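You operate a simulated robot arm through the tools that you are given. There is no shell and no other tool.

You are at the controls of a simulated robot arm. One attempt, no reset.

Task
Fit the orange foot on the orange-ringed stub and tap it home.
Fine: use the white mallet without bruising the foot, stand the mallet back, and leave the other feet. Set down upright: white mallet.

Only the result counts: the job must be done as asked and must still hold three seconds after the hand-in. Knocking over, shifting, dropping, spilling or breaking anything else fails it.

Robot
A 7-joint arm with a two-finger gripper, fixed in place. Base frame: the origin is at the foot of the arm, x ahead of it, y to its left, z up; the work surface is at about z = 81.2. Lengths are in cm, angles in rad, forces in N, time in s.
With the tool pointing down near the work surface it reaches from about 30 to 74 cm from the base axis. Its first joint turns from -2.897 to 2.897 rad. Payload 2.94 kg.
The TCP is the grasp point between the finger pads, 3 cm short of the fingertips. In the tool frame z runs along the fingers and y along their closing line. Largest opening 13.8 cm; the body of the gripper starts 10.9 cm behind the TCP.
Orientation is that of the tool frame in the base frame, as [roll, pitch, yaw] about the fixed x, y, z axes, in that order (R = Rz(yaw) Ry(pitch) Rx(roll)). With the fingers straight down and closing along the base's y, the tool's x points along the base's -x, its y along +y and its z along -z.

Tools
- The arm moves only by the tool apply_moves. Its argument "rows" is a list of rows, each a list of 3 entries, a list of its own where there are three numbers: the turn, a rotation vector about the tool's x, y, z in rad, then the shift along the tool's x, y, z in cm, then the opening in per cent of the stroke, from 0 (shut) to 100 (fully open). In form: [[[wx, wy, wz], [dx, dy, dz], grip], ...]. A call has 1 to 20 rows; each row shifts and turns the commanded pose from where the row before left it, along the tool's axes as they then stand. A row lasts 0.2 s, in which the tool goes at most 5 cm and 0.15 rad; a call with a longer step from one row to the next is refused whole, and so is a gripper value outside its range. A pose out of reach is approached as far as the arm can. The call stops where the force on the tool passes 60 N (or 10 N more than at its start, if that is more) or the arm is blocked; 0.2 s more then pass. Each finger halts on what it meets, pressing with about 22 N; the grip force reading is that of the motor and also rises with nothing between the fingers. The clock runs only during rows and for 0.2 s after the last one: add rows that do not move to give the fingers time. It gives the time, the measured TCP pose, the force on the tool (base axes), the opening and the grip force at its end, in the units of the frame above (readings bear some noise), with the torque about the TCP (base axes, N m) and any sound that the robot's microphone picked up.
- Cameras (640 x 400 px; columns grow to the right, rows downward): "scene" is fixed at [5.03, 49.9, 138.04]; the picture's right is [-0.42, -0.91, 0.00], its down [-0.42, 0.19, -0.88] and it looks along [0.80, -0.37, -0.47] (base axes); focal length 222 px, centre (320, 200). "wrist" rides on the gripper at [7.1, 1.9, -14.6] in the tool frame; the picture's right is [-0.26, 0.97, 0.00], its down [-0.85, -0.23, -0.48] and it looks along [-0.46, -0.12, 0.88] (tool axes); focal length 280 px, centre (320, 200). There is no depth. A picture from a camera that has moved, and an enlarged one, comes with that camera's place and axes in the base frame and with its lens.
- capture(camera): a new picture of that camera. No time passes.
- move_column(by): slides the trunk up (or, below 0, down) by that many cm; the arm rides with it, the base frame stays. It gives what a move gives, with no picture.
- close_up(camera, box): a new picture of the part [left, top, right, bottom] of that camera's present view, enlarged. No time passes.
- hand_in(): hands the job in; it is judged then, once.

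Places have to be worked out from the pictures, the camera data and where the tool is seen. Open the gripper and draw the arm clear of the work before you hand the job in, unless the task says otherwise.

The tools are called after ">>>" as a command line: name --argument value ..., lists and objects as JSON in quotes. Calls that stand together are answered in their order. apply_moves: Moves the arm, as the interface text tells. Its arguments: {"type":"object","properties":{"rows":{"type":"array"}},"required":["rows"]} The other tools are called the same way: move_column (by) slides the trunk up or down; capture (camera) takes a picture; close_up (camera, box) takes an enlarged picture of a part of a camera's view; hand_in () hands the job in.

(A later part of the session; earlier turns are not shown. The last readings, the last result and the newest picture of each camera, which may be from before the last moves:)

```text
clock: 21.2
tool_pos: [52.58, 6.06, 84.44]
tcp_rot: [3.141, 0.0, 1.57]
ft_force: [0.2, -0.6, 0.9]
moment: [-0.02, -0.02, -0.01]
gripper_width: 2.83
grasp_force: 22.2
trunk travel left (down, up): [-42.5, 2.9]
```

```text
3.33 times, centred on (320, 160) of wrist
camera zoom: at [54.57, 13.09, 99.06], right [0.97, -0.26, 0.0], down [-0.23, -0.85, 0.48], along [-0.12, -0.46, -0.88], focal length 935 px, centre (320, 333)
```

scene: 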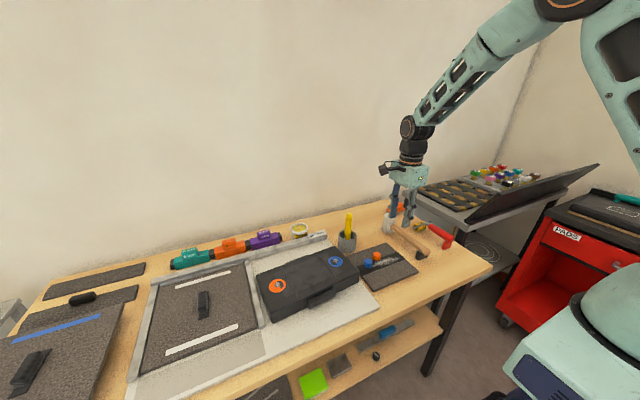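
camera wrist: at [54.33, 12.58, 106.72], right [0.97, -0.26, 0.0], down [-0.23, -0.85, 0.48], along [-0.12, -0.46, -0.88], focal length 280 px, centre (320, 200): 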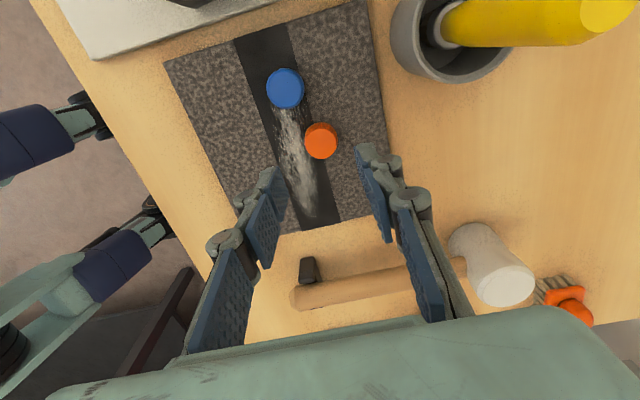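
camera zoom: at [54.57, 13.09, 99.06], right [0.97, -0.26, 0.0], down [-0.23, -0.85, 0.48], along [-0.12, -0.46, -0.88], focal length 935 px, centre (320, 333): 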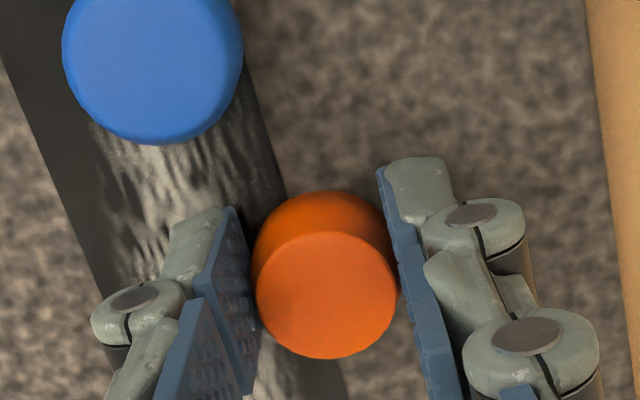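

The grip reads 2.83 cm and 22 N with the foot between the pads. I lift just a little and look for slipping.

>>> apply_moves --rows '[[[0, 0, 0], [0, 0, -0.1], 5], [[0, 0, 0], [0, 0, -0.2], 5], [[0, 0, 0], [0, 0, -0.2], 5], [[0, 0, 0], [0, 0, 0], 5]]'

>>> close_up --camera "scene" --box '[355, 235, 395, 265]'

>>> close_up --camera "wrist" --box '[250, 100, 390, 220]'

```text
clock: 22.2
tool_pos: [52.68, 6.11, 84.92]
tcp_rot: [3.141, -0.001, 1.571]
ft_force: [0.4, 0.2, -1.4]
moment: [0.0, -0.01, -0.03]
gripper_width: 2.86
grasp_force: 21.8
trunk travel left (down, up): [-42.5, 2.9]
```

```text
13.33 times, centred on (375, 250) of scene
camera zoom: at [5.03, 49.9, 138.04], right [-0.42, -0.91, 0.0], down [-0.42, 0.19, -0.88], along [0.8, -0.37, -0.47], focal length 2957 px, centre (-413, -467)
```

zoom: 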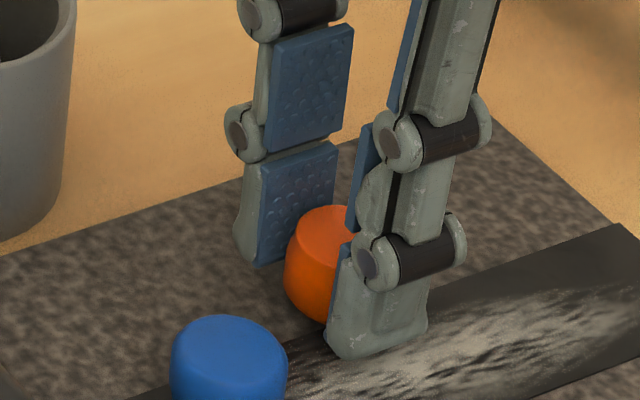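

```text
3.33 times, centred on (320, 160) of wrist
camera zoom: at [54.62, 13.1, 99.6], right [0.97, -0.26, 0.0], down [-0.23, -0.85, 0.48], along [-0.12, -0.46, -0.88], focal length 935 px, centre (320, 333)
```

zoom: 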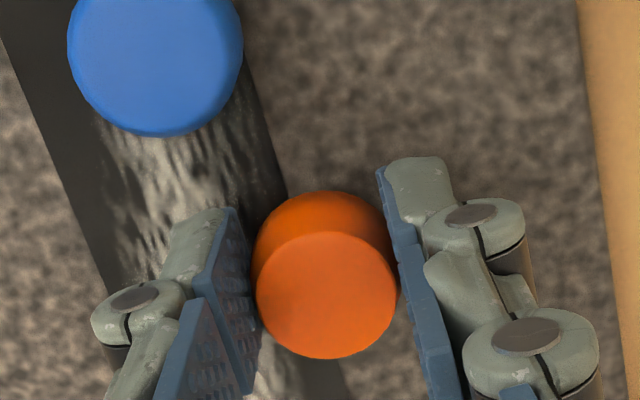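

This time the foot came up with the fingers. I lift a few centimetres more slowly and check that it stays put and how it hangs.

>>> apply_moves --rows '[[[0, 0, 0], [0, 0, -0.5], 5], [[0, 0, 0], [0, 0, -1.0], 5], [[0, 0, 0], [0, 0, -1.5], 5], [[0, 0, 0], [0, 0, -1.5], 5], [[0, 0, 0], [0, 0, -1.0], 5], [[0, 0, 0], [0, 0, 0], 5], [[0, 0, 0], [0, 0, 0], 5]]'

>>> close_up --camera "scene" --box '[355, 215, 395, 245]'

>>> close_up --camera "wrist" --box '[250, 100, 390, 220]'

```text
clock: 23.8
tool_pos: [52.57, 6.07, 90.46]
tcp_rot: [-3.141, 0.001, 1.57]
ft_force: [-0.5, 0.6, -1.1]
moment: [0.0, 0.01, -0.03]
gripper_width: 2.82
grasp_force: 21.5
trunk travel left (down, up): [-42.5, 2.9]
```

```text
13.33 times, centred on (375, 230) of scene
camera zoom: at [5.03, 49.9, 138.04], right [-0.42, -0.91, 0.0], down [-0.42, 0.19, -0.88], along [0.8, -0.37, -0.47], focal length 2957 px, centre (-413, -200)
```

zoom: 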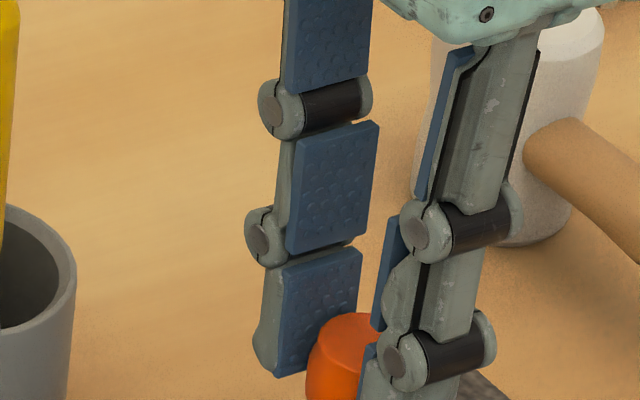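

```text
3.33 times, centred on (320, 160) of wrist
camera zoom: at [54.58, 13.16, 105.09], right [0.97, -0.26, 0.0], down [-0.23, -0.85, 0.48], along [-0.12, -0.46, -0.88], focal length 935 px, centre (320, 333)
```

zoom: 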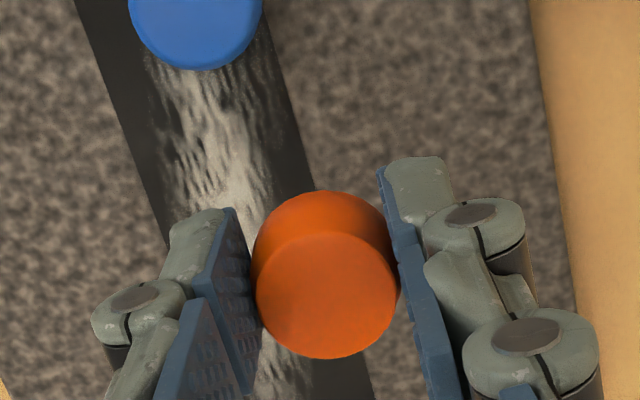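

The foot is held steadily at 2.82 cm. I zoom on it in the air to judge which end is which.

>>> close_up --camera "scene" --box '[366, 232, 390, 250]'

>>> capture --camera "scene"

```text
16.00 times, centred on (378, 241) of scene
camera zoom: at [5.03, 49.9, 138.04], right [-0.42, -0.91, 0.0], down [-0.42, 0.19, -0.88], along [0.8, -0.37, -0.47], focal length 3548 px, centre (-608, -456)
```

zoom: 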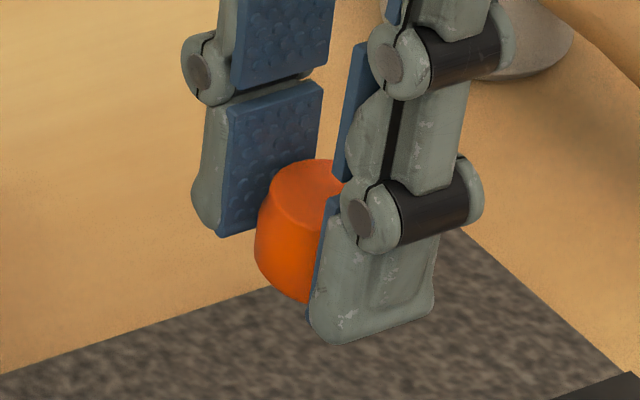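

```text
taken
```

scene: 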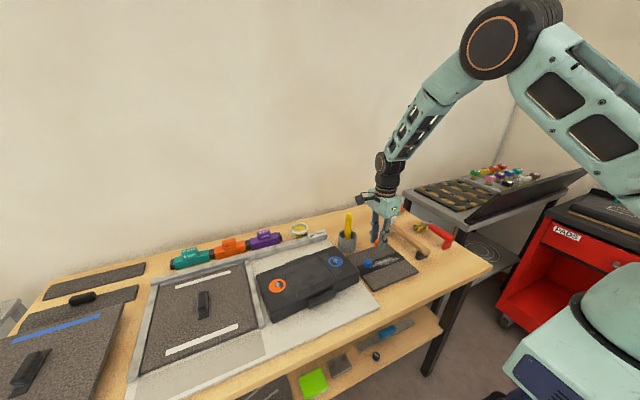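

To see the underside and test whether the arm can tilt sideways, I raise a bit and tip the tool about the closing axis toward +y in the air.

>>> apply_moves --rows '[[[0, 0, 0], [0, 0, -2], 5], [[0, 0, 0], [0, -1.5, -2.5], 5], [[0, 0, 0], [0, -2, -2], 5], [[0, 0.1, 0], [0, 0, 0], 5], [[0, 0.12, 0], [0, 0, 0], 5], [[0, 0.12, 0], [0, 0, 0], 5], [[0, 0.12, 0], [0, 0, 0], 5], [[0, 0.12, 0], [0, 0, 0], 5], [[0, 0.12, 0], [0, 0, 0], 5], [[0, 0.1, 0], [0, 0, 0], 5], [[0, 0, 0], [0, 0, 0], 5], [[0, 0, 0], [0, 0, 0], 5]]'

>>> capture --camera "scene"

>>> capture --camera "wrist"

```text
clock: 26.4
tool_pos: [49.29, 6.07, 96.9]
tcp_rot: [3.14, -0.802, 1.569]
ft_force: [-1.0, 0.8, -0.2]
moment: [-0.02, 0.01, -0.02]
gripper_width: 2.82
grasp_force: 22.0
trunk travel left (down, up): [-42.5, 2.9]
```

```text
taken
```

scene: 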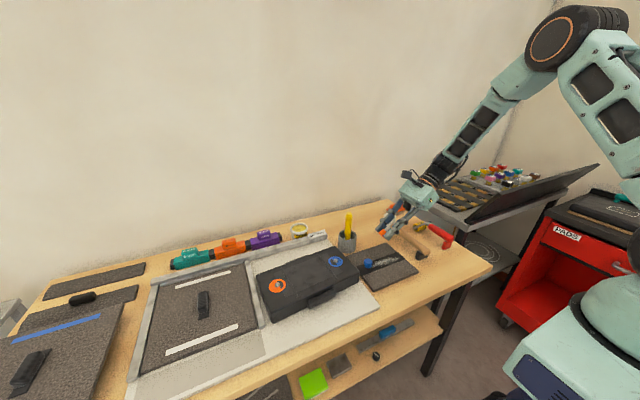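

```text
taken
camera wrist: at [51.13, 0.46, 112.24], right [0.97, -0.18, -0.19], down [-0.23, -0.93, -0.28], along [-0.12, 0.31, -0.94], focal length 280 px, centre (320, 200)
```

wrist: 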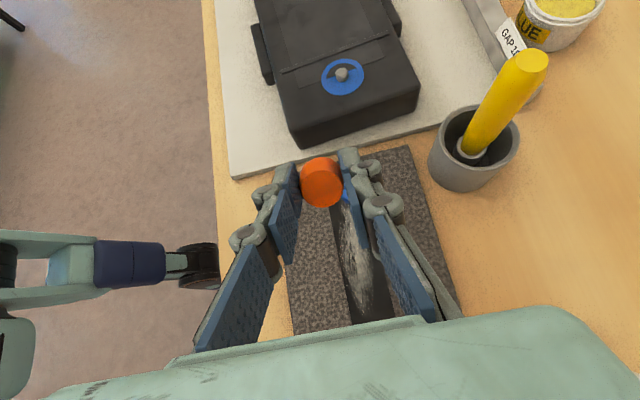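

The tilt to 0.8 rad is fine and the foot holds. I tilt further to expose the underside to the fixed camera.

>>> apply_moves --rows '[[[0, 0.12, 0], [0, 0, 0], 5], [[0, 0.12, 0], [0, 0, 0], 5], [[0, 0.12, 0], [0, 0, 0], 5], [[0, 0.1, 0], [0, 0, 0], 5], [[0, 0, 0], [0, 0, 0], 5], [[0, 0, 0], [0, 0, 0], 5]]'

>>> close_up --camera "scene" --box '[365, 180, 425, 250]'

>>> close_up --camera "wrist" --box '[260, 120, 380, 240]'

```text
clock: 27.8
tool_pos: [49.13, 6.05, 96.99]
tcp_rot: [3.141, -1.262, 1.571]
ft_force: [-0.4, 0.0, -0.6]
moment: [-0.01, 0.01, 0.0]
gripper_width: 2.83
grasp_force: 21.9
trunk travel left (down, up): [-42.5, 2.9]
```

```text
5.71 times, centred on (395, 215) of scene
camera zoom: at [5.03, 49.9, 138.04], right [-0.42, -0.91, 0.0], down [-0.42, 0.19, -0.88], along [0.8, -0.37, -0.47], focal length 1267 px, centre (-109, 114)
```

zoom: 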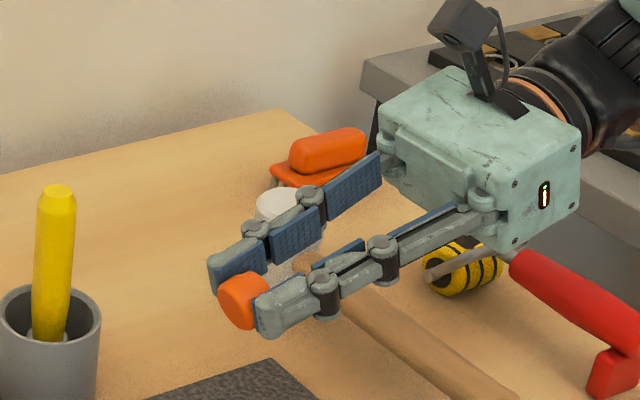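

```text
3.33 times, centred on (320, 180) of wrist
camera zoom: at [51.1, -5.69, 108.19], right [0.97, -0.08, -0.25], down [-0.23, -0.71, -0.66], along [-0.12, 0.7, -0.71], focal length 935 px, centre (320, 267)
```

zoom: 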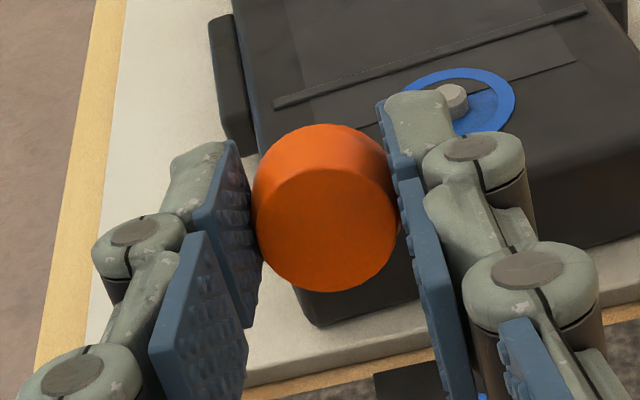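

The arm tilts to 72° without trouble. I zoom onto the foot to see the face that was underneath.

>>> close_up --camera "scene" --box '[370, 222, 398, 244]'

```text
16.00 times, centred on (384, 233) of scene
camera zoom: at [5.03, 49.9, 138.04], right [-0.42, -0.91, 0.0], down [-0.42, 0.19, -0.88], along [0.8, -0.37, -0.47], focal length 3548 px, centre (-704, -328)
```

zoom: 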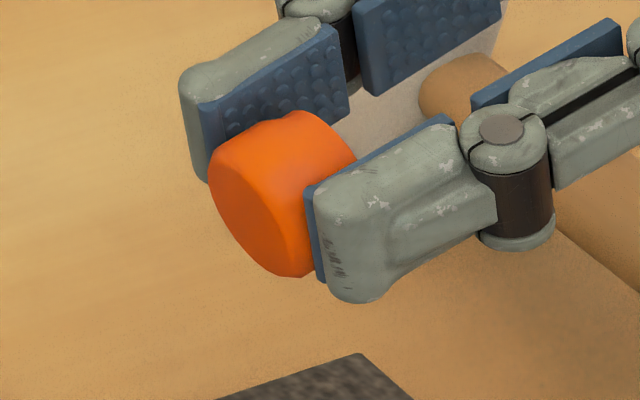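

The exposed face is the rounded one and the crisp face is toward the palm, so the foot is indeed upside down and must be flipped. To lay it on its side I need a near-horizontal tool with free space behind it, so I swing the tool in the air to point diagonally (+x,+y), away from the mallet.

>>> apply_moves --rows '[[[-0.1247, 0, 0.0398], [0, 0, 0], 5], [[-0.1247, 0, 0.0398], [0, 0, 0], 5], [[-0.1247, 0, 0.0398], [0, 0, 0], 5], [[-0.1247, 0, 0.0398], [0, 0, 0], 5], [[-0.1247, 0, 0.0398], [0, 0, 0], 5], [[-0.1247, 0, 0.0398], [0, 0, 0], 5], [[0, 0, 0], [0, 0, 0], 5], [[0, 0, 0], [0, 0, 0], 5]]'

>>> capture --camera "scene"

>>> capture --camera "wrist"

```text
clock: 29.6
tool_pos: [49.17, 5.96, 96.99]
tcp_rot: [3.138, -1.26, 0.787]
ft_force: [-0.8, -1.0, 0.0]
moment: [-0.02, -0.02, -0.06]
gripper_width: 2.8
grasp_force: 22.2
trunk travel left (down, up): [-42.5, 2.9]
```

```text
taken
```

scene: 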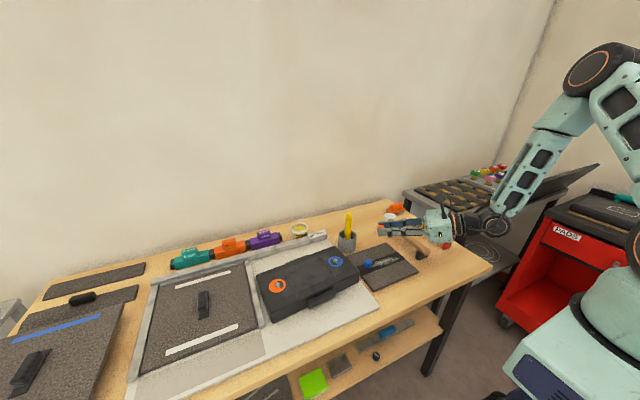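

```text
taken
camera wrist: at [42.23, -3.65, 108.17], right [0.63, -0.74, -0.25], down [-0.67, -0.34, -0.66], along [0.41, 0.58, -0.71], focal length 280 px, centre (320, 200)
```

wrist: 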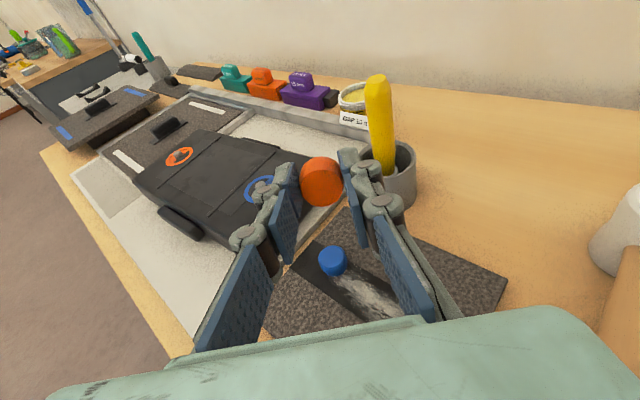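

The diagonal pose works and the foot is still held. I tilt slightly more (about 81°) and move toward a clear spot on the grey mat near (45, 5), still a few cm up.

>>> apply_moves --rows '[[[0, 0.08, 0], [0, 0, 0], 5], [[0, 0.08, 0], [0, 0, 0], 5], [[0, 0, 0], [-2.43, -0.57, -1.04], 5], [[0, 0, 0], [-2.43, -0.57, -1.04], 5], [[0, 0, 0], [-2.43, -0.57, -1.04], 5], [[0, 0, 0], [-2.43, -0.57, -1.04], 5], [[0, 0, 0], [0, 0, 0], 5], [[0, 0, 0], [0, 0, 0], 5]]'

>>> close_up --camera "scene" --box '[350, 200, 470, 290]'

>>> capture --camera "wrist"

```text
clock: 31.4
tool_pos: [43.62, 3.67, 87.92]
tcp_rot: [3.134, -1.42, 0.793]
ft_force: [0.4, 0.5, -0.2]
moment: [0.0, -0.01, 0.0]
gripper_width: 2.78
grasp_force: 22.0
trunk travel left (down, up): [-42.5, 2.9]
```

```text
4.44 times, centred on (410, 245) of scene
camera zoom: at [5.03, 49.9, 138.04], right [-0.42, -0.91, 0.0], down [-0.42, 0.19, -0.88], along [0.8, -0.37, -0.47], focal length 986 px, centre (-80, 0)
```

zoom: 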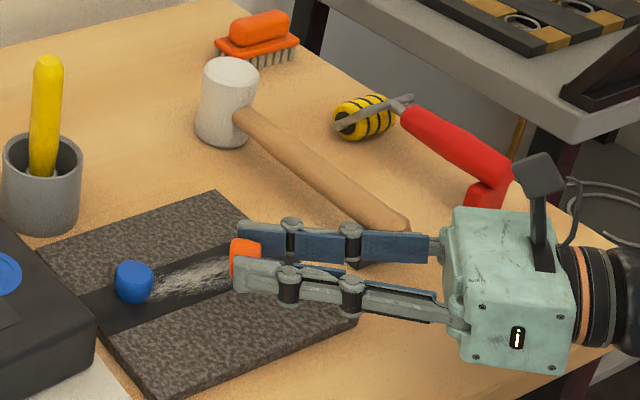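

```text
taken
camera wrist: at [35.67, -7.12, 97.18], right [0.66, -0.71, -0.26], down [-0.58, -0.26, -0.77], along [0.48, 0.65, -0.59], focal length 280 px, centre (320, 200)
```

wrist: 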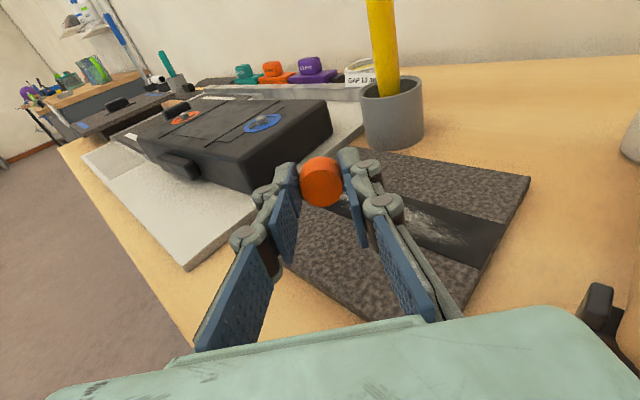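

Clear so far. I descend 3.3 cm, then look before feeling for the mat.

>>> apply_moves --rows '[[[0, 0, 0], [-1.088, 0, 0.165], 5], [[0, 0, 0], [-1.088, 0, 0.165], 5], [[0, 0, 0], [-1.088, 0, 0.165], 5], [[0, 0, 0], [0, 0, 0], 5], [[0, 0, 0], [0, 0, 0], 5]]'

>>> close_up --camera "scene" --box '[350, 220, 470, 310]'

>>> close_up --camera "wrist" --box '[260, 110, 380, 230]'

```text
clock: 32.6
tool_pos: [43.67, 3.64, 84.67]
tcp_rot: [3.137, -1.421, 0.791]
ft_force: [-0.5, 0.0, -0.6]
moment: [0.01, 0.01, -0.01]
gripper_width: 2.8
grasp_force: 21.6
trunk travel left (down, up): [-42.5, 2.9]
```

```text
4.44 times, centred on (410, 265) of scene
camera zoom: at [5.03, 49.9, 138.04], right [-0.42, -0.91, 0.0], down [-0.42, 0.19, -0.88], along [0.8, -0.37, -0.47], focal length 986 px, centre (-80, -89)
```

zoom: 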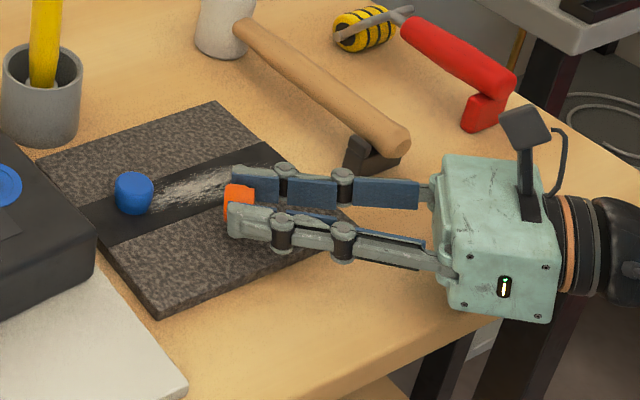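

```text
3.33 times, centred on (320, 170) of wrist
camera zoom: at [35.57, -7.1, 93.91], right [0.66, -0.71, -0.26], down [-0.58, -0.26, -0.77], along [0.48, 0.65, -0.59], focal length 935 px, centre (320, 300)
```

zoom: 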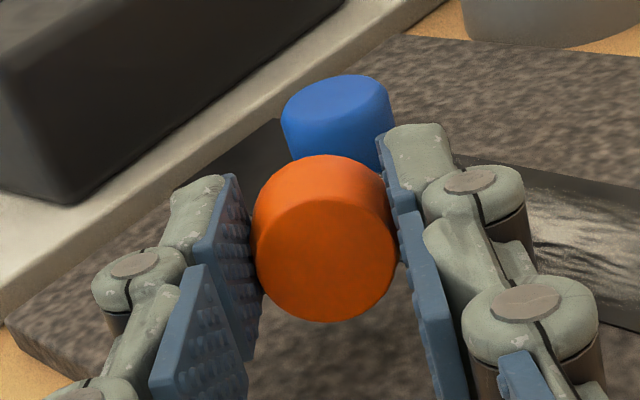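

Now feeling for the mat with small downward steps.

>>> apply_moves --rows '[[[0, 0, 0], [-0.198, 0, 0.03], 5], [[0, 0, 0], [-0.198, 0, 0.03], 5], [[0, 0, 0], [-0.198, 0, 0.03], 5], [[0, 0, 0], [-0.198, 0, 0.03], 5], [[0, 0, 0], [0, 0, 0], 5]]'

>>> close_up --camera "scene" --box '[380, 245, 420, 275]'

```text
clock: 33.8
tool_pos: [43.58, 3.65, 83.83]
tcp_rot: [3.136, -1.419, 0.791]
ft_force: [-0.6, -0.5, -1.1]
moment: [-0.02, 0.03, -0.01]
gripper_width: 2.8
grasp_force: 21.7
trunk travel left (down, up): [-42.5, 2.9]
```

```text
13.33 times, centred on (400, 260) of scene
camera zoom: at [5.03, 49.9, 138.04], right [-0.42, -0.91, 0.0], down [-0.42, 0.19, -0.88], along [0.8, -0.37, -0.47], focal length 2957 px, centre (-747, -600)
```

zoom: 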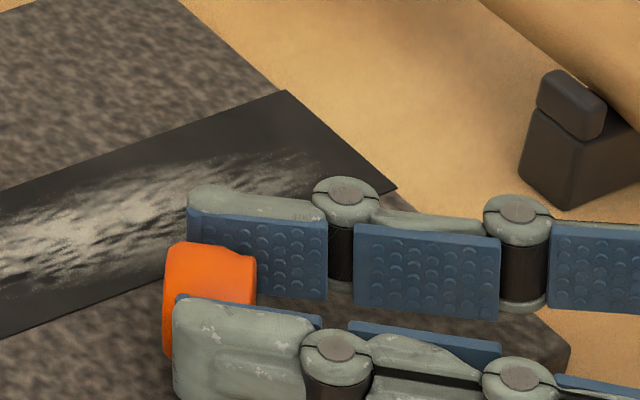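

No contact yet at 83.8; continuing in 0.1 cm steps.

>>> apply_moves --rows '[[[0, 0, 0], [-0.099, 0, 0.015], 5], [[0, 0, 0], [-0.099, 0, 0.015], 5], [[0, 0, 0], [-0.099, 0, 0.015], 5], [[0, 0, 0], [0, 0, 0], 5]]'

>>> close_up --camera "scene" --box '[380, 250, 420, 280]'

```text
clock: 34.8
tool_pos: [43.51, 3.63, 83.58]
tcp_rot: [3.136, -1.422, 0.793]
ft_force: [0.8, 0.2, 3.4]
moment: [0.08, -0.08, 0.01]
gripper_width: 2.8
grasp_force: 22.3
trunk travel left (down, up): [-42.5, 2.9]
```

```text
13.33 times, centred on (400, 265) of scene
camera zoom: at [5.03, 49.9, 138.04], right [-0.42, -0.91, 0.0], down [-0.42, 0.19, -0.88], along [0.8, -0.37, -0.47], focal length 2957 px, centre (-747, -667)
```

zoom: 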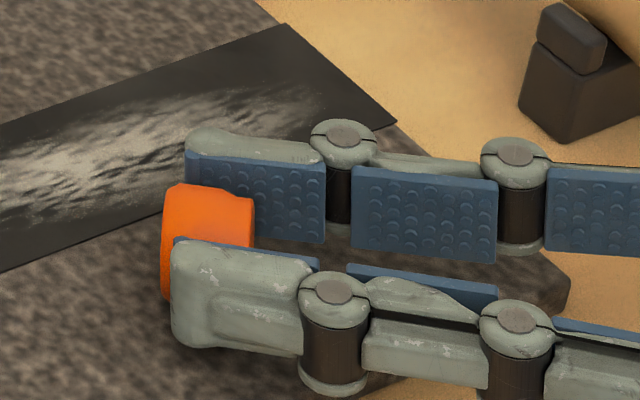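

Contact: about 3.4 N at TCP z 83.58, so the mat top is near z 81.55. I open the fingers slowly to let the foot rest on its side.

>>> apply_moves --rows '[[[0, 0, 0], [0, 0, 0], 20], [[0, 0, 0], [0, 0, 0], 21], [[0, 0, 0], [0, 0, 0], 22], [[0, 0, 0], [0, 0, 0], 23], [[0, 0, 0], [0, 0, 0], 24], [[0, 0, 0], [0, 0, 0], 25], [[0, 0, 0], [0, 0, 0], 26], [[0, 0, 0], [0, 0, 0], 26]]'

>>> close_up --camera "scene" --box '[380, 250, 420, 280]'

>>> close_up --camera "wrist" --box '[260, 110, 380, 230]'

```text
clock: 36.6
tool_pos: [43.56, 3.68, 83.56]
tcp_rot: [3.136, -1.42, 0.789]
ft_force: [0.0, -0.7, -0.4]
moment: [-0.04, 0.05, -0.01]
gripper_width: 3.6
grasp_force: 0.0
trunk travel left (down, up): [-42.5, 2.9]
```

```text
13.33 times, centred on (400, 265) of scene
camera zoom: at [5.03, 49.9, 138.04], right [-0.42, -0.91, 0.0], down [-0.42, 0.19, -0.88], along [0.8, -0.37, -0.47], focal length 2957 px, centre (-747, -667)
```

zoom: 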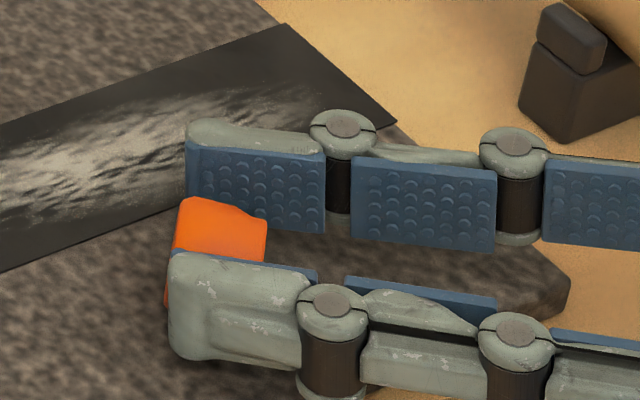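

```text
3.33 times, centred on (320, 170) of wrist
camera zoom: at [35.55, -7.18, 92.74], right [0.66, -0.71, -0.26], down [-0.58, -0.26, -0.77], along [0.48, 0.65, -0.59], focal length 935 px, centre (320, 300)
```

zoom: 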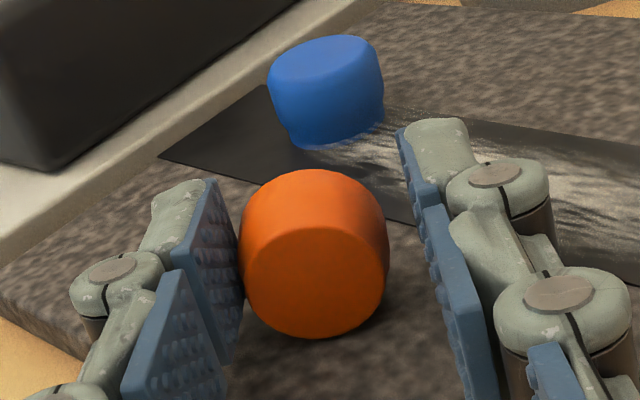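

The foot now lies on its side, crisp face toward the gripper, lightly against the left pad. I open wider slowly so it is free and check that it does not roll.

>>> apply_moves --rows '[[[0, 0, 0], [0, 0, 0], 28], [[0, 0, 0], [0, 0, 0], 30], [[0, 0, 0], [0, 0, 0], 33], [[0, 0, 0], [0, 0, 0], 37], [[0, 0, 0], [0, 0, 0], 42], [[0, 0, 0], [0, 0, 0], 45], [[0, 0, 0], [0, 0, 0], 45]]'

>>> close_up --camera "wrist" --box '[260, 110, 380, 230]'

>>> close_up --camera "scene" --box '[380, 250, 420, 280]'

```text
clock: 38.2
tool_pos: [43.62, 3.64, 83.56]
tcp_rot: [3.137, -1.419, 0.791]
ft_force: [0.2, 0.3, 0.3]
moment: [0.03, 0.02, 0.03]
gripper_width: 6.2
grasp_force: 0.1
trunk travel left (down, up): [-42.5, 2.9]
```

```text
3.33 times, centred on (320, 170) of wrist
camera zoom: at [35.55, -7.18, 92.74], right [0.66, -0.71, -0.26], down [-0.58, -0.26, -0.77], along [0.48, 0.65, -0.59], focal length 935 px, centre (320, 300)
```

zoom: 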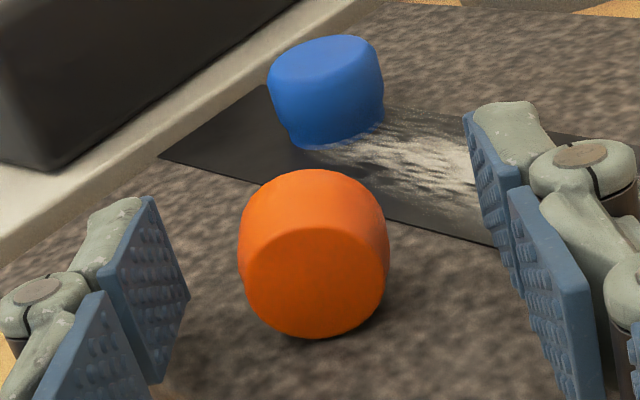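

```text
13.33 times, centred on (400, 265) of scene
camera zoom: at [5.03, 49.9, 138.04], right [-0.42, -0.91, 0.0], down [-0.42, 0.19, -0.88], along [0.8, -0.37, -0.47], focal length 2957 px, centre (-747, -667)
```

zoom: 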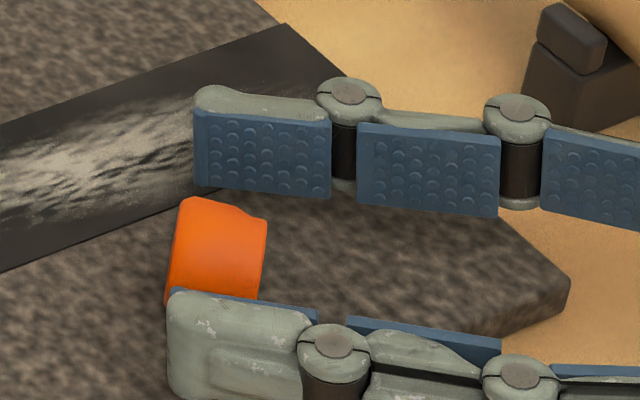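

The foot stays put on its side at about (44.6, 4.9). I raise the tool straight up and turn it back to vertical, keeping the same closing axis.

>>> apply_moves --rows '[[[0, 0, 0], [0.5, 0, -0.076], 45], [[0, 0, 0], [1.5, 0, -0.228], 45], [[0, 0, 0], [2.5, 0, -0.38], 45], [[0, 0, 0], [3.0, 0, -0.456], 45], [[0, -0.142, 0], [0, 0, 0], 45], [[0, -0.142, 0], [0, 0, 0], 45], [[0, -0.142, 0], [0, 0, 0], 45], [[0, -0.142, 0], [0, 0, 0], 45], [[0, -0.142, 0], [0, 0, 0], 45], [[0, -0.142, 0], [0, 0, 0], 45], [[0, -0.142, 0], [0, 0, 0], 45], [[0, -0.142, 0], [0, 0, 0], 45], [[0, -0.142, 0], [0, 0, 0], 45], [[0, -0.142, 0], [0, 0, 0], 45], [[0, 0, 0], [0, 0, 0], 45], [[0, 0, 0], [0, 0, 0], 45]]'

>>> capture --camera "wrist"

>>> close_up --camera "scene" --box '[350, 220, 430, 280]'

```text
clock: 41.6
tool_pos: [43.68, 3.56, 91.09]
tcp_rot: [3.14, -0.001, 0.785]
ft_force: [0.4, 0.4, -0.9]
moment: [0.02, 0.04, -0.04]
gripper_width: 6.2
grasp_force: 0.0
trunk travel left (down, up): [-42.5, 2.9]
```

```text
taken
camera wrist: at [50.0, 7.24, 105.74], right [0.5, -0.87, 0.0], down [-0.76, -0.44, 0.48], along [-0.41, -0.24, -0.88], focal length 280 px, centre (320, 200)
```

wrist: 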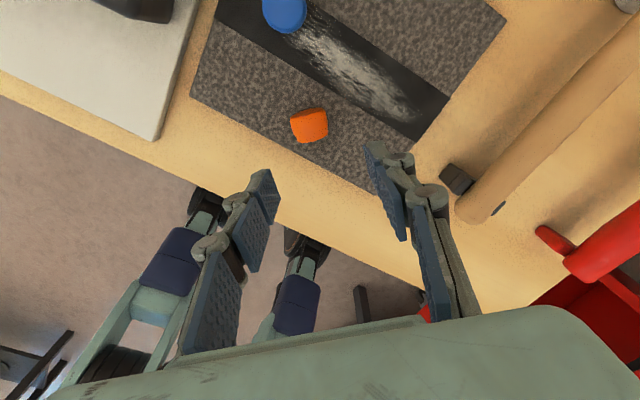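

```text
6.67 times, centred on (390, 250) of scene
camera zoom: at [5.03, 49.9, 138.04], right [-0.42, -0.91, 0.0], down [-0.42, 0.19, -0.88], along [0.8, -0.37, -0.47], focal length 1478 px, centre (-147, -133)
```

zoom: 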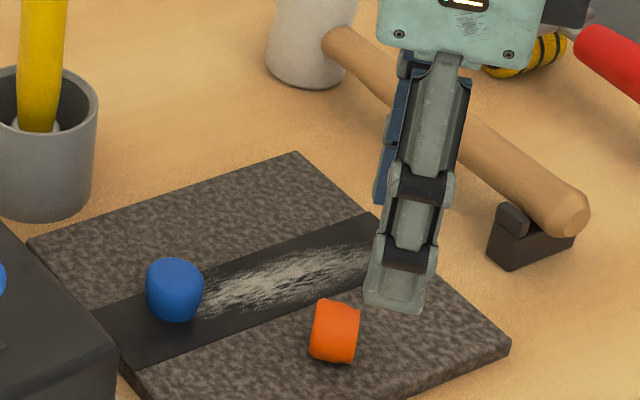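

I zoom in on the lying foot to get its exact centre and axis direction.

>>> close_up --camera "wrist" --box '[270, 90, 350, 160]'

>>> close_up --camera "scene" --box '[380, 255, 404, 275]'

```text
5.71 times, centred on (310, 125) of wrist
camera zoom: at [50.0, 7.24, 105.74], right [0.5, -0.87, 0.0], down [-0.76, -0.44, 0.48], along [-0.41, -0.24, -0.88], focal length 1602 px, centre (377, 629)
```

zoom: 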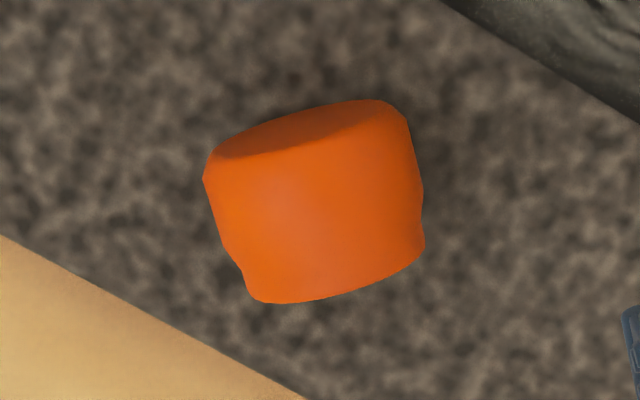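

```text
16.00 times, centred on (392, 265) of scene
camera zoom: at [5.03, 49.9, 138.04], right [-0.42, -0.91, 0.0], down [-0.42, 0.19, -0.88], along [0.8, -0.37, -0.47], focal length 3548 px, centre (-832, -840)
```

zoom: 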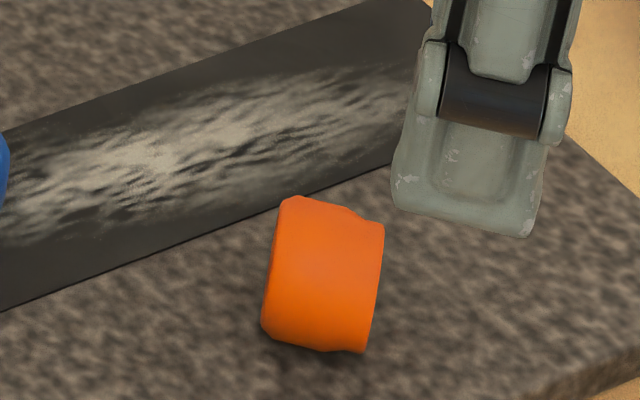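

The foot lies centred near (44.9, 5.1) with its axis along about 41°, crisp end toward the robot. I tilt the tool slightly back (-0.2 rad) and move over it so that the crisp end will stick out below the pads when I tilt forward again.

>>> apply_moves --rows '[[[0, -0.1, 0], [0, 0, 0], 45], [[0, -0.1, 0], [0, 0, 0], 45], [[0, 0, 0], [1.825, -0.113, 1.205], 45], [[0, 0, 0], [1.825, -0.113, 1.205], 45], [[0, 0, 0], [0, 0, 0], 45], [[0, 0, 0], [0, 0, 0], 45]]'

>>> close_up --camera "wrist" --box '[250, 90, 390, 210]'

>>> close_up --camera "scene" --box '[360, 230, 420, 280]'

```text
clock: 43.0
tool_pos: [45.71, 5.98, 87.92]
tcp_rot: [-3.141, 0.2, 0.786]
ft_force: [0.2, -0.4, 0.8]
moment: [-0.01, 0.01, -0.03]
gripper_width: 6.2
grasp_force: 0.0
trunk travel left (down, up): [-42.5, 2.9]
```

```text
3.33 times, centred on (320, 150) of wrist
camera zoom: at [54.01, 11.58, 100.8], right [0.5, -0.86, 0.05], down [-0.68, -0.36, 0.63], along [-0.53, -0.35, -0.77], focal length 935 px, centre (320, 367)
```

zoom: 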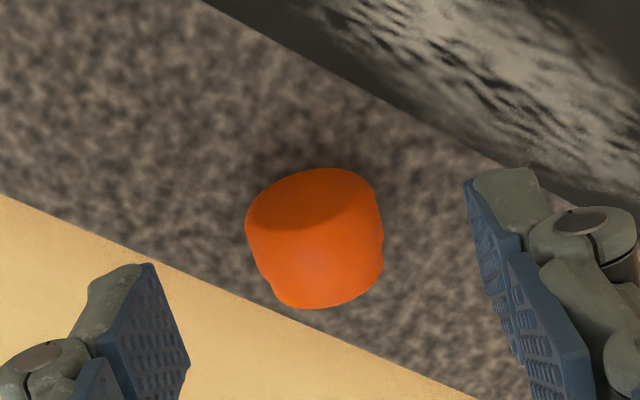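

```text
8.00 times, centred on (390, 255) of scene
camera zoom: at [5.03, 49.9, 138.04], right [-0.42, -0.91, 0.0], down [-0.42, 0.19, -0.88], along [0.8, -0.37, -0.47], focal length 1774 px, centre (-240, -240)
```

zoom: 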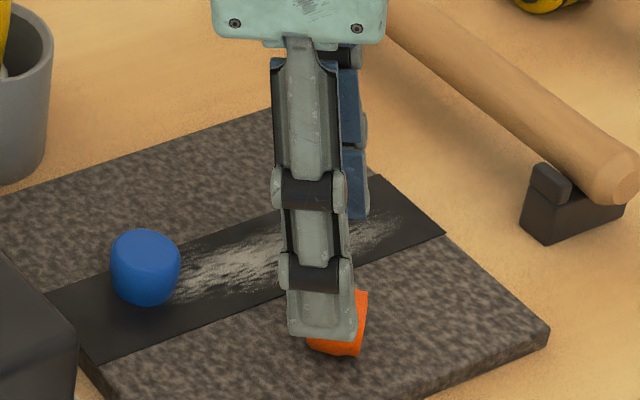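

The foot is centred between the fingers. I descend to about z 84.9 around it.

>>> apply_moves --rows '[[[0, 0, 0], [0.239, 0, 1.176], 45], [[0, 0, 0], [0.199, 0, 0.98], 45], [[0, 0, 0], [0.1, 0, 0.49], 45], [[0, 0, 0], [0.04, 0, 0.196], 45], [[0, 0, 0], [0, 0, 0], 45], [[0, 0, 0], [0, 0, 0], 45]]'

>>> close_up --camera "wrist" --box '[250, 90, 390, 210]'

>>> close_up --camera "scene" --box '[370, 240, 410, 280]'

```text
clock: 44.4
tool_pos: [45.64, 5.94, 85.05]
tcp_rot: [3.141, 0.201, 0.786]
ft_force: [0.3, -0.2, 0.3]
moment: [-0.01, -0.02, -0.05]
gripper_width: 6.19
grasp_force: 0.1
trunk travel left (down, up): [-42.5, 2.9]
```

```text
3.33 times, centred on (320, 150) of wrist
camera zoom: at [53.98, 11.58, 98.02], right [0.5, -0.86, 0.05], down [-0.68, -0.36, 0.63], along [-0.53, -0.35, -0.77], focal length 935 px, centre (320, 367)
```

zoom: 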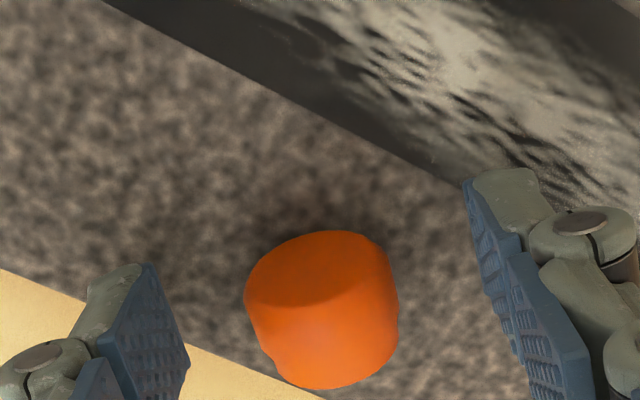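

```text
10.00 times, centred on (390, 260) of scene
camera zoom: at [5.03, 49.9, 138.04], right [-0.42, -0.91, 0.0], down [-0.42, 0.19, -0.88], along [0.8, -0.37, -0.47], focal length 2218 px, centre (-380, -400)
```

zoom: 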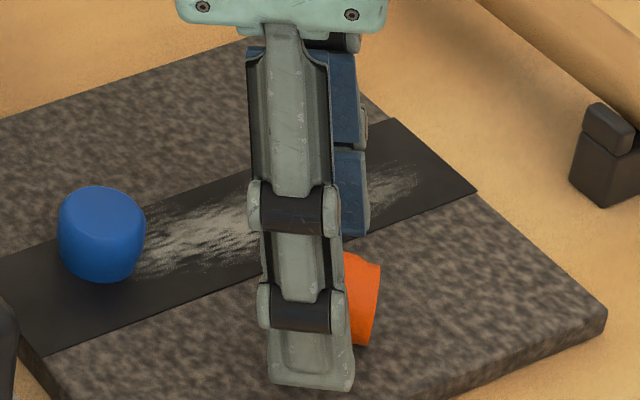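

Good position; I close the fingers gently on the lying foot.

>>> apply_moves --rows '[[[0, 0, 0], [0, 0, 0], 40], [[0, 0, 0], [0, 0, 0], 34], [[0, 0, 0], [0, 0, 0], 29], [[0, 0, 0], [0, 0, 0], 25], [[0, 0, 0], [0, 0, 0], 21], [[0, 0, 0], [0, 0, 0], 15], [[0, 0, 0], [0, 0, 0], 8], [[0, 0, 0], [0, 0, 0], 5], [[0, 0, 0], [0, 0, 0], 5]]'

>>> close_up --camera "wrist" --box '[250, 90, 390, 210]'

>>> close_up --camera "scene" --box '[370, 240, 410, 280]'

```text
clock: 46.4
tool_pos: [45.64, 5.96, 85.09]
tcp_rot: [-3.141, 0.201, 0.785]
ft_force: [0.4, -0.3, -0.3]
moment: [0.03, 0.02, -0.01]
gripper_width: 2.89
grasp_force: 21.9
trunk travel left (down, up): [-42.5, 2.9]
```

```text
3.33 times, centred on (320, 150) of wrist
camera zoom: at [53.98, 11.58, 98.03], right [0.5, -0.86, 0.05], down [-0.68, -0.36, 0.63], along [-0.53, -0.35, -0.77], focal length 935 px, centre (320, 367)
```

zoom: 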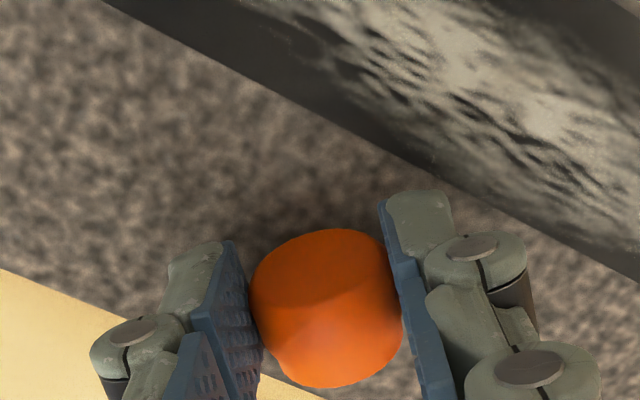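

```text
10.00 times, centred on (390, 260) of scene
camera zoom: at [5.03, 49.9, 138.04], right [-0.42, -0.91, 0.0], down [-0.42, 0.19, -0.88], along [0.8, -0.37, -0.47], focal length 2218 px, centre (-380, -400)
```

zoom: 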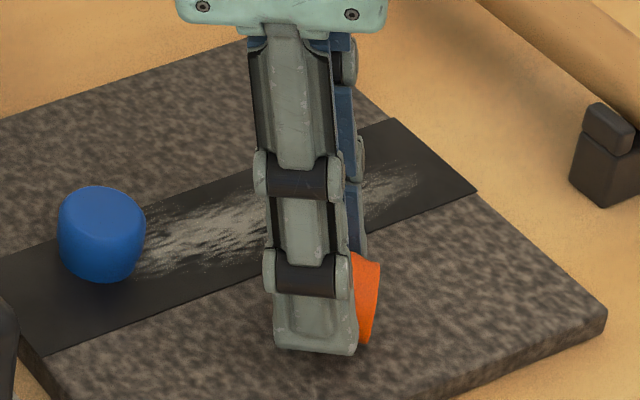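

Gripped at 2.89 cm, 22 N. I lift slowly and check.

>>> apply_moves --rows '[[[0, 0, 0], [-0.06, 0, -0.294], 5], [[0, 0, 0], [-0.1, 0, -0.49], 5], [[0, 0, 0], [-0.2, 0, -0.98], 5], [[0, 0, 0], [-0.3, 0, -1.47], 5], [[0, 0, 0], [-0.4, 0, -1.96], 5], [[0, 0, 0], [-0.2, 0, -0.98], 5], [[0, 0, 0], [0, 0, 0], 5]]'

>>> close_up --camera "wrist" --box '[250, 90, 390, 210]'

>>> close_up --camera "scene" --box '[370, 225, 410, 265]'

```text
clock: 48.0
tool_pos: [45.62, 6.05, 91.49]
tcp_rot: [-3.141, 0.2, 0.786]
ft_force: [0.3, 0.7, 0.2]
moment: [0.02, 0.0, 0.0]
gripper_width: 2.87
grasp_force: 22.4
trunk travel left (down, up): [-42.5, 2.9]
```

```text
3.33 times, centred on (320, 150) of wrist
camera zoom: at [53.94, 11.65, 104.4], right [0.5, -0.86, 0.05], down [-0.68, -0.36, 0.64], along [-0.53, -0.35, -0.77], focal length 935 px, centre (320, 367)
```

zoom: 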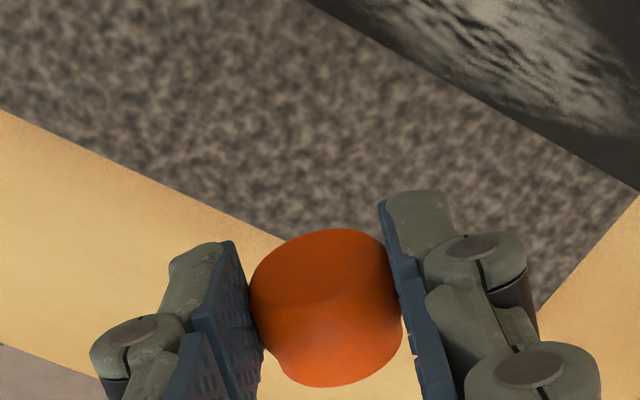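

```text
10.00 times, centred on (390, 245) of scene
camera zoom: at [5.03, 49.9, 138.04], right [-0.42, -0.91, 0.0], down [-0.42, 0.19, -0.88], along [0.8, -0.37, -0.47], focal length 2218 px, centre (-380, -250)
```

zoom: 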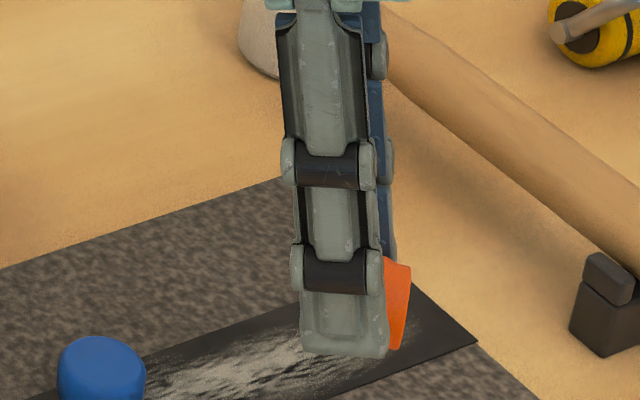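

Held securely. Now I tilt the tool forward to +1.27 rad, which should bring the crisp end down and the rounded end up.

>>> apply_moves --rows '[[[0, 0.1, 0], [0, 0, 0], 5], [[0, 0.137, 0], [0, 0, 0], 5], [[0, 0.137, 0], [0, 0, 0], 5], [[0, 0.137, 0], [0, 0, 0], 5], [[0, 0.137, 0], [0, 0, 0], 5], [[0, 0.137, 0], [0, 0, 0], 5], [[0, 0.137, 0], [0, 0, 0], 5], [[0, 0.137, 0], [0, 0, 0], 5], [[0, 0.137, 0], [0, 0, 0], 5], [[0, 0.137, 0], [0, 0, 0], 5], [[0, 0.137, 0], [0, 0, 0], 5], [[0, 0, 0], [0, 0, 0], 5], [[0, 0, 0], [0, 0, 0], 5]]'

>>> close_up --camera "wrist" --box '[250, 90, 390, 210]'

>>> close_up --camera "scene" --box '[350, 200, 470, 290]'

```text
clock: 50.8
tool_pos: [45.56, 5.88, 91.42]
tcp_rot: [3.136, -1.272, 0.79]
ft_force: [0.1, -0.6, -0.7]
moment: [0.0, -0.04, 0.01]
gripper_width: 2.88
grasp_force: 22.5
trunk travel left (down, up): [-42.5, 2.9]
```

```text
3.33 times, centred on (320, 150) of wrist
camera zoom: at [38.61, -3.78, 102.52], right [0.63, -0.74, -0.25], down [-0.66, -0.34, -0.67], along [0.41, 0.59, -0.7], focal length 935 px, centre (320, 367)
```

zoom: 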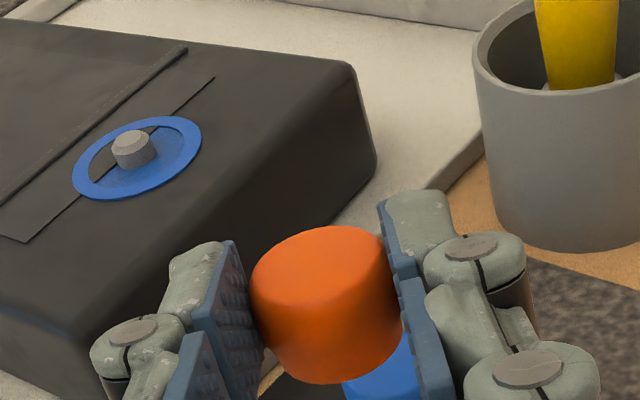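

```text
4.44 times, centred on (410, 245) of scene
camera zoom: at [5.03, 49.9, 138.04], right [-0.42, -0.91, 0.0], down [-0.42, 0.19, -0.88], along [0.8, -0.37, -0.47], focal length 986 px, centre (-80, 0)
```

zoom: 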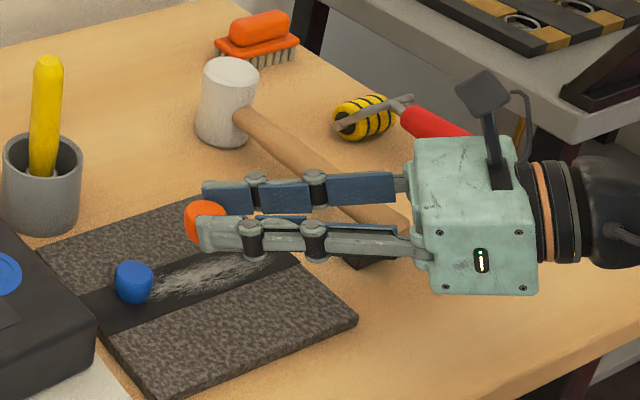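

The rounded end is now up. I move back over the clear grey part of the mat and go down toward it.

>>> apply_moves --rows '[[[0, 0, 0], [-1.65, 0.058, -0.09], 5], [[0, 0, 0], [-1.65, 0.058, -0.09], 5], [[0, 0, 0], [-1.65, 0.058, -0.09], 5], [[0, 0, 0], [-1.65, 0.058, -0.09], 5], [[0, 0, 0], [0, 0, 0], 5], [[0, 0, 0], [0, 0, 0], 5]]'

>>> close_up --camera "scene" --box '[370, 240, 420, 280]'

>>> close_up --camera "wrist" --box '[250, 90, 390, 210]'

```text
clock: 52.2
tool_pos: [44.09, 4.14, 85.25]
tcp_rot: [3.138, -1.27, 0.79]
ft_force: [-0.5, 0.2, -0.5]
moment: [-0.02, 0.0, 0.01]
gripper_width: 2.89
grasp_force: 22.3
trunk travel left (down, up): [-42.5, 2.9]
```

```text
10.00 times, centred on (395, 260) of scene
camera zoom: at [5.03, 49.9, 138.04], right [-0.42, -0.91, 0.0], down [-0.42, 0.19, -0.88], along [0.8, -0.37, -0.47], focal length 2218 px, centre (-430, -400)
```

zoom: 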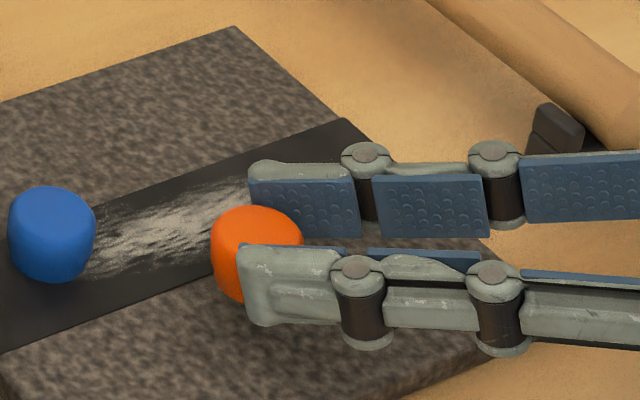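

```text
3.33 times, centred on (320, 150) of wrist
camera zoom: at [37.2, -5.53, 96.35], right [0.63, -0.74, -0.25], down [-0.66, -0.34, -0.67], along [0.41, 0.59, -0.7], focal length 935 px, centre (320, 367)
```

zoom: 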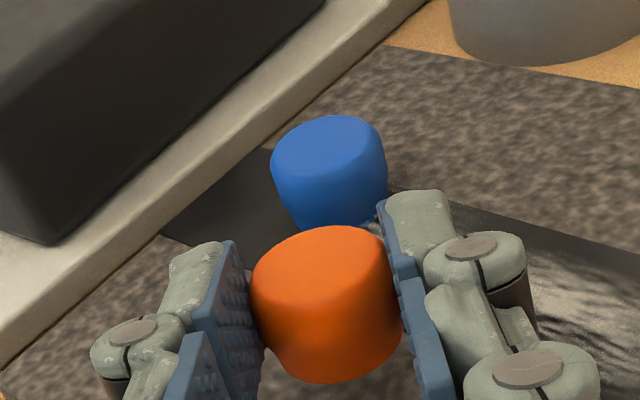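

The orange foot now has the same attitude as the blue one. I lower it in small steps until it touches the mat.

>>> apply_moves --rows '[[[0, 0, 0], [-0.287, 0, 0.088], 5], [[0, 0, 0], [-0.287, 0, 0.088], 5], [[0, 0, 0], [-0.191, 0, 0.059], 5], [[0, 0, 0], [-0.096, 0, 0.029], 5], [[0, 0, 0], [0, 0, 0], 5]]'

>>> apply_moves --rows '[[[0, 0, 0], [-0.096, 0, 0.029], 5], [[0, 0, 0], [-0.096, 0, 0.029], 5], [[0, 0, 0], [0, 0, 0], 5]]'

>>> close_up --camera "scene" --box '[370, 245, 410, 275]'

```text
clock: 53.4
tool_pos: [44.06, 4.19, 84.28]
tcp_rot: [3.138, -1.271, 0.789]
ft_force: [0.3, 0.1, 0.9]
moment: [-0.01, 0.0, 0.0]
gripper_width: 2.83
grasp_force: 21.9
trunk travel left (down, up): [-42.5, 2.9]
```

```text
clock: 54.2
tool_pos: [44.15, 4.19, 84.11]
tcp_rot: [3.139, -1.27, 0.792]
ft_force: [-0.4, 0.1, -0.6]
moment: [0.02, -0.01, 0.01]
gripper_width: 2.86
grasp_force: 22.0
trunk travel left (down, up): [-42.5, 2.9]
```

```text
13.33 times, centred on (390, 260) of scene
camera zoom: at [5.03, 49.9, 138.04], right [-0.42, -0.91, 0.0], down [-0.42, 0.19, -0.88], along [0.8, -0.37, -0.47], focal length 2957 px, centre (-613, -600)
```

zoom: 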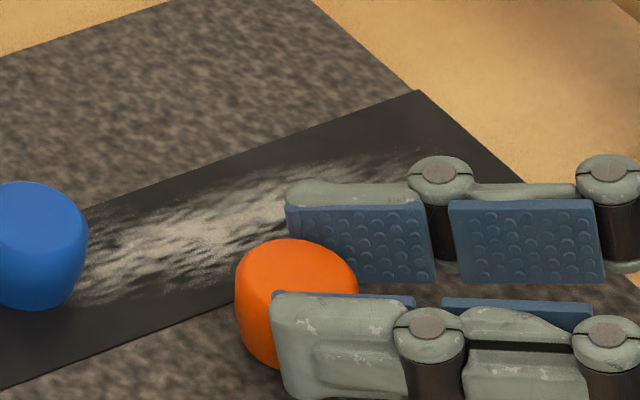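

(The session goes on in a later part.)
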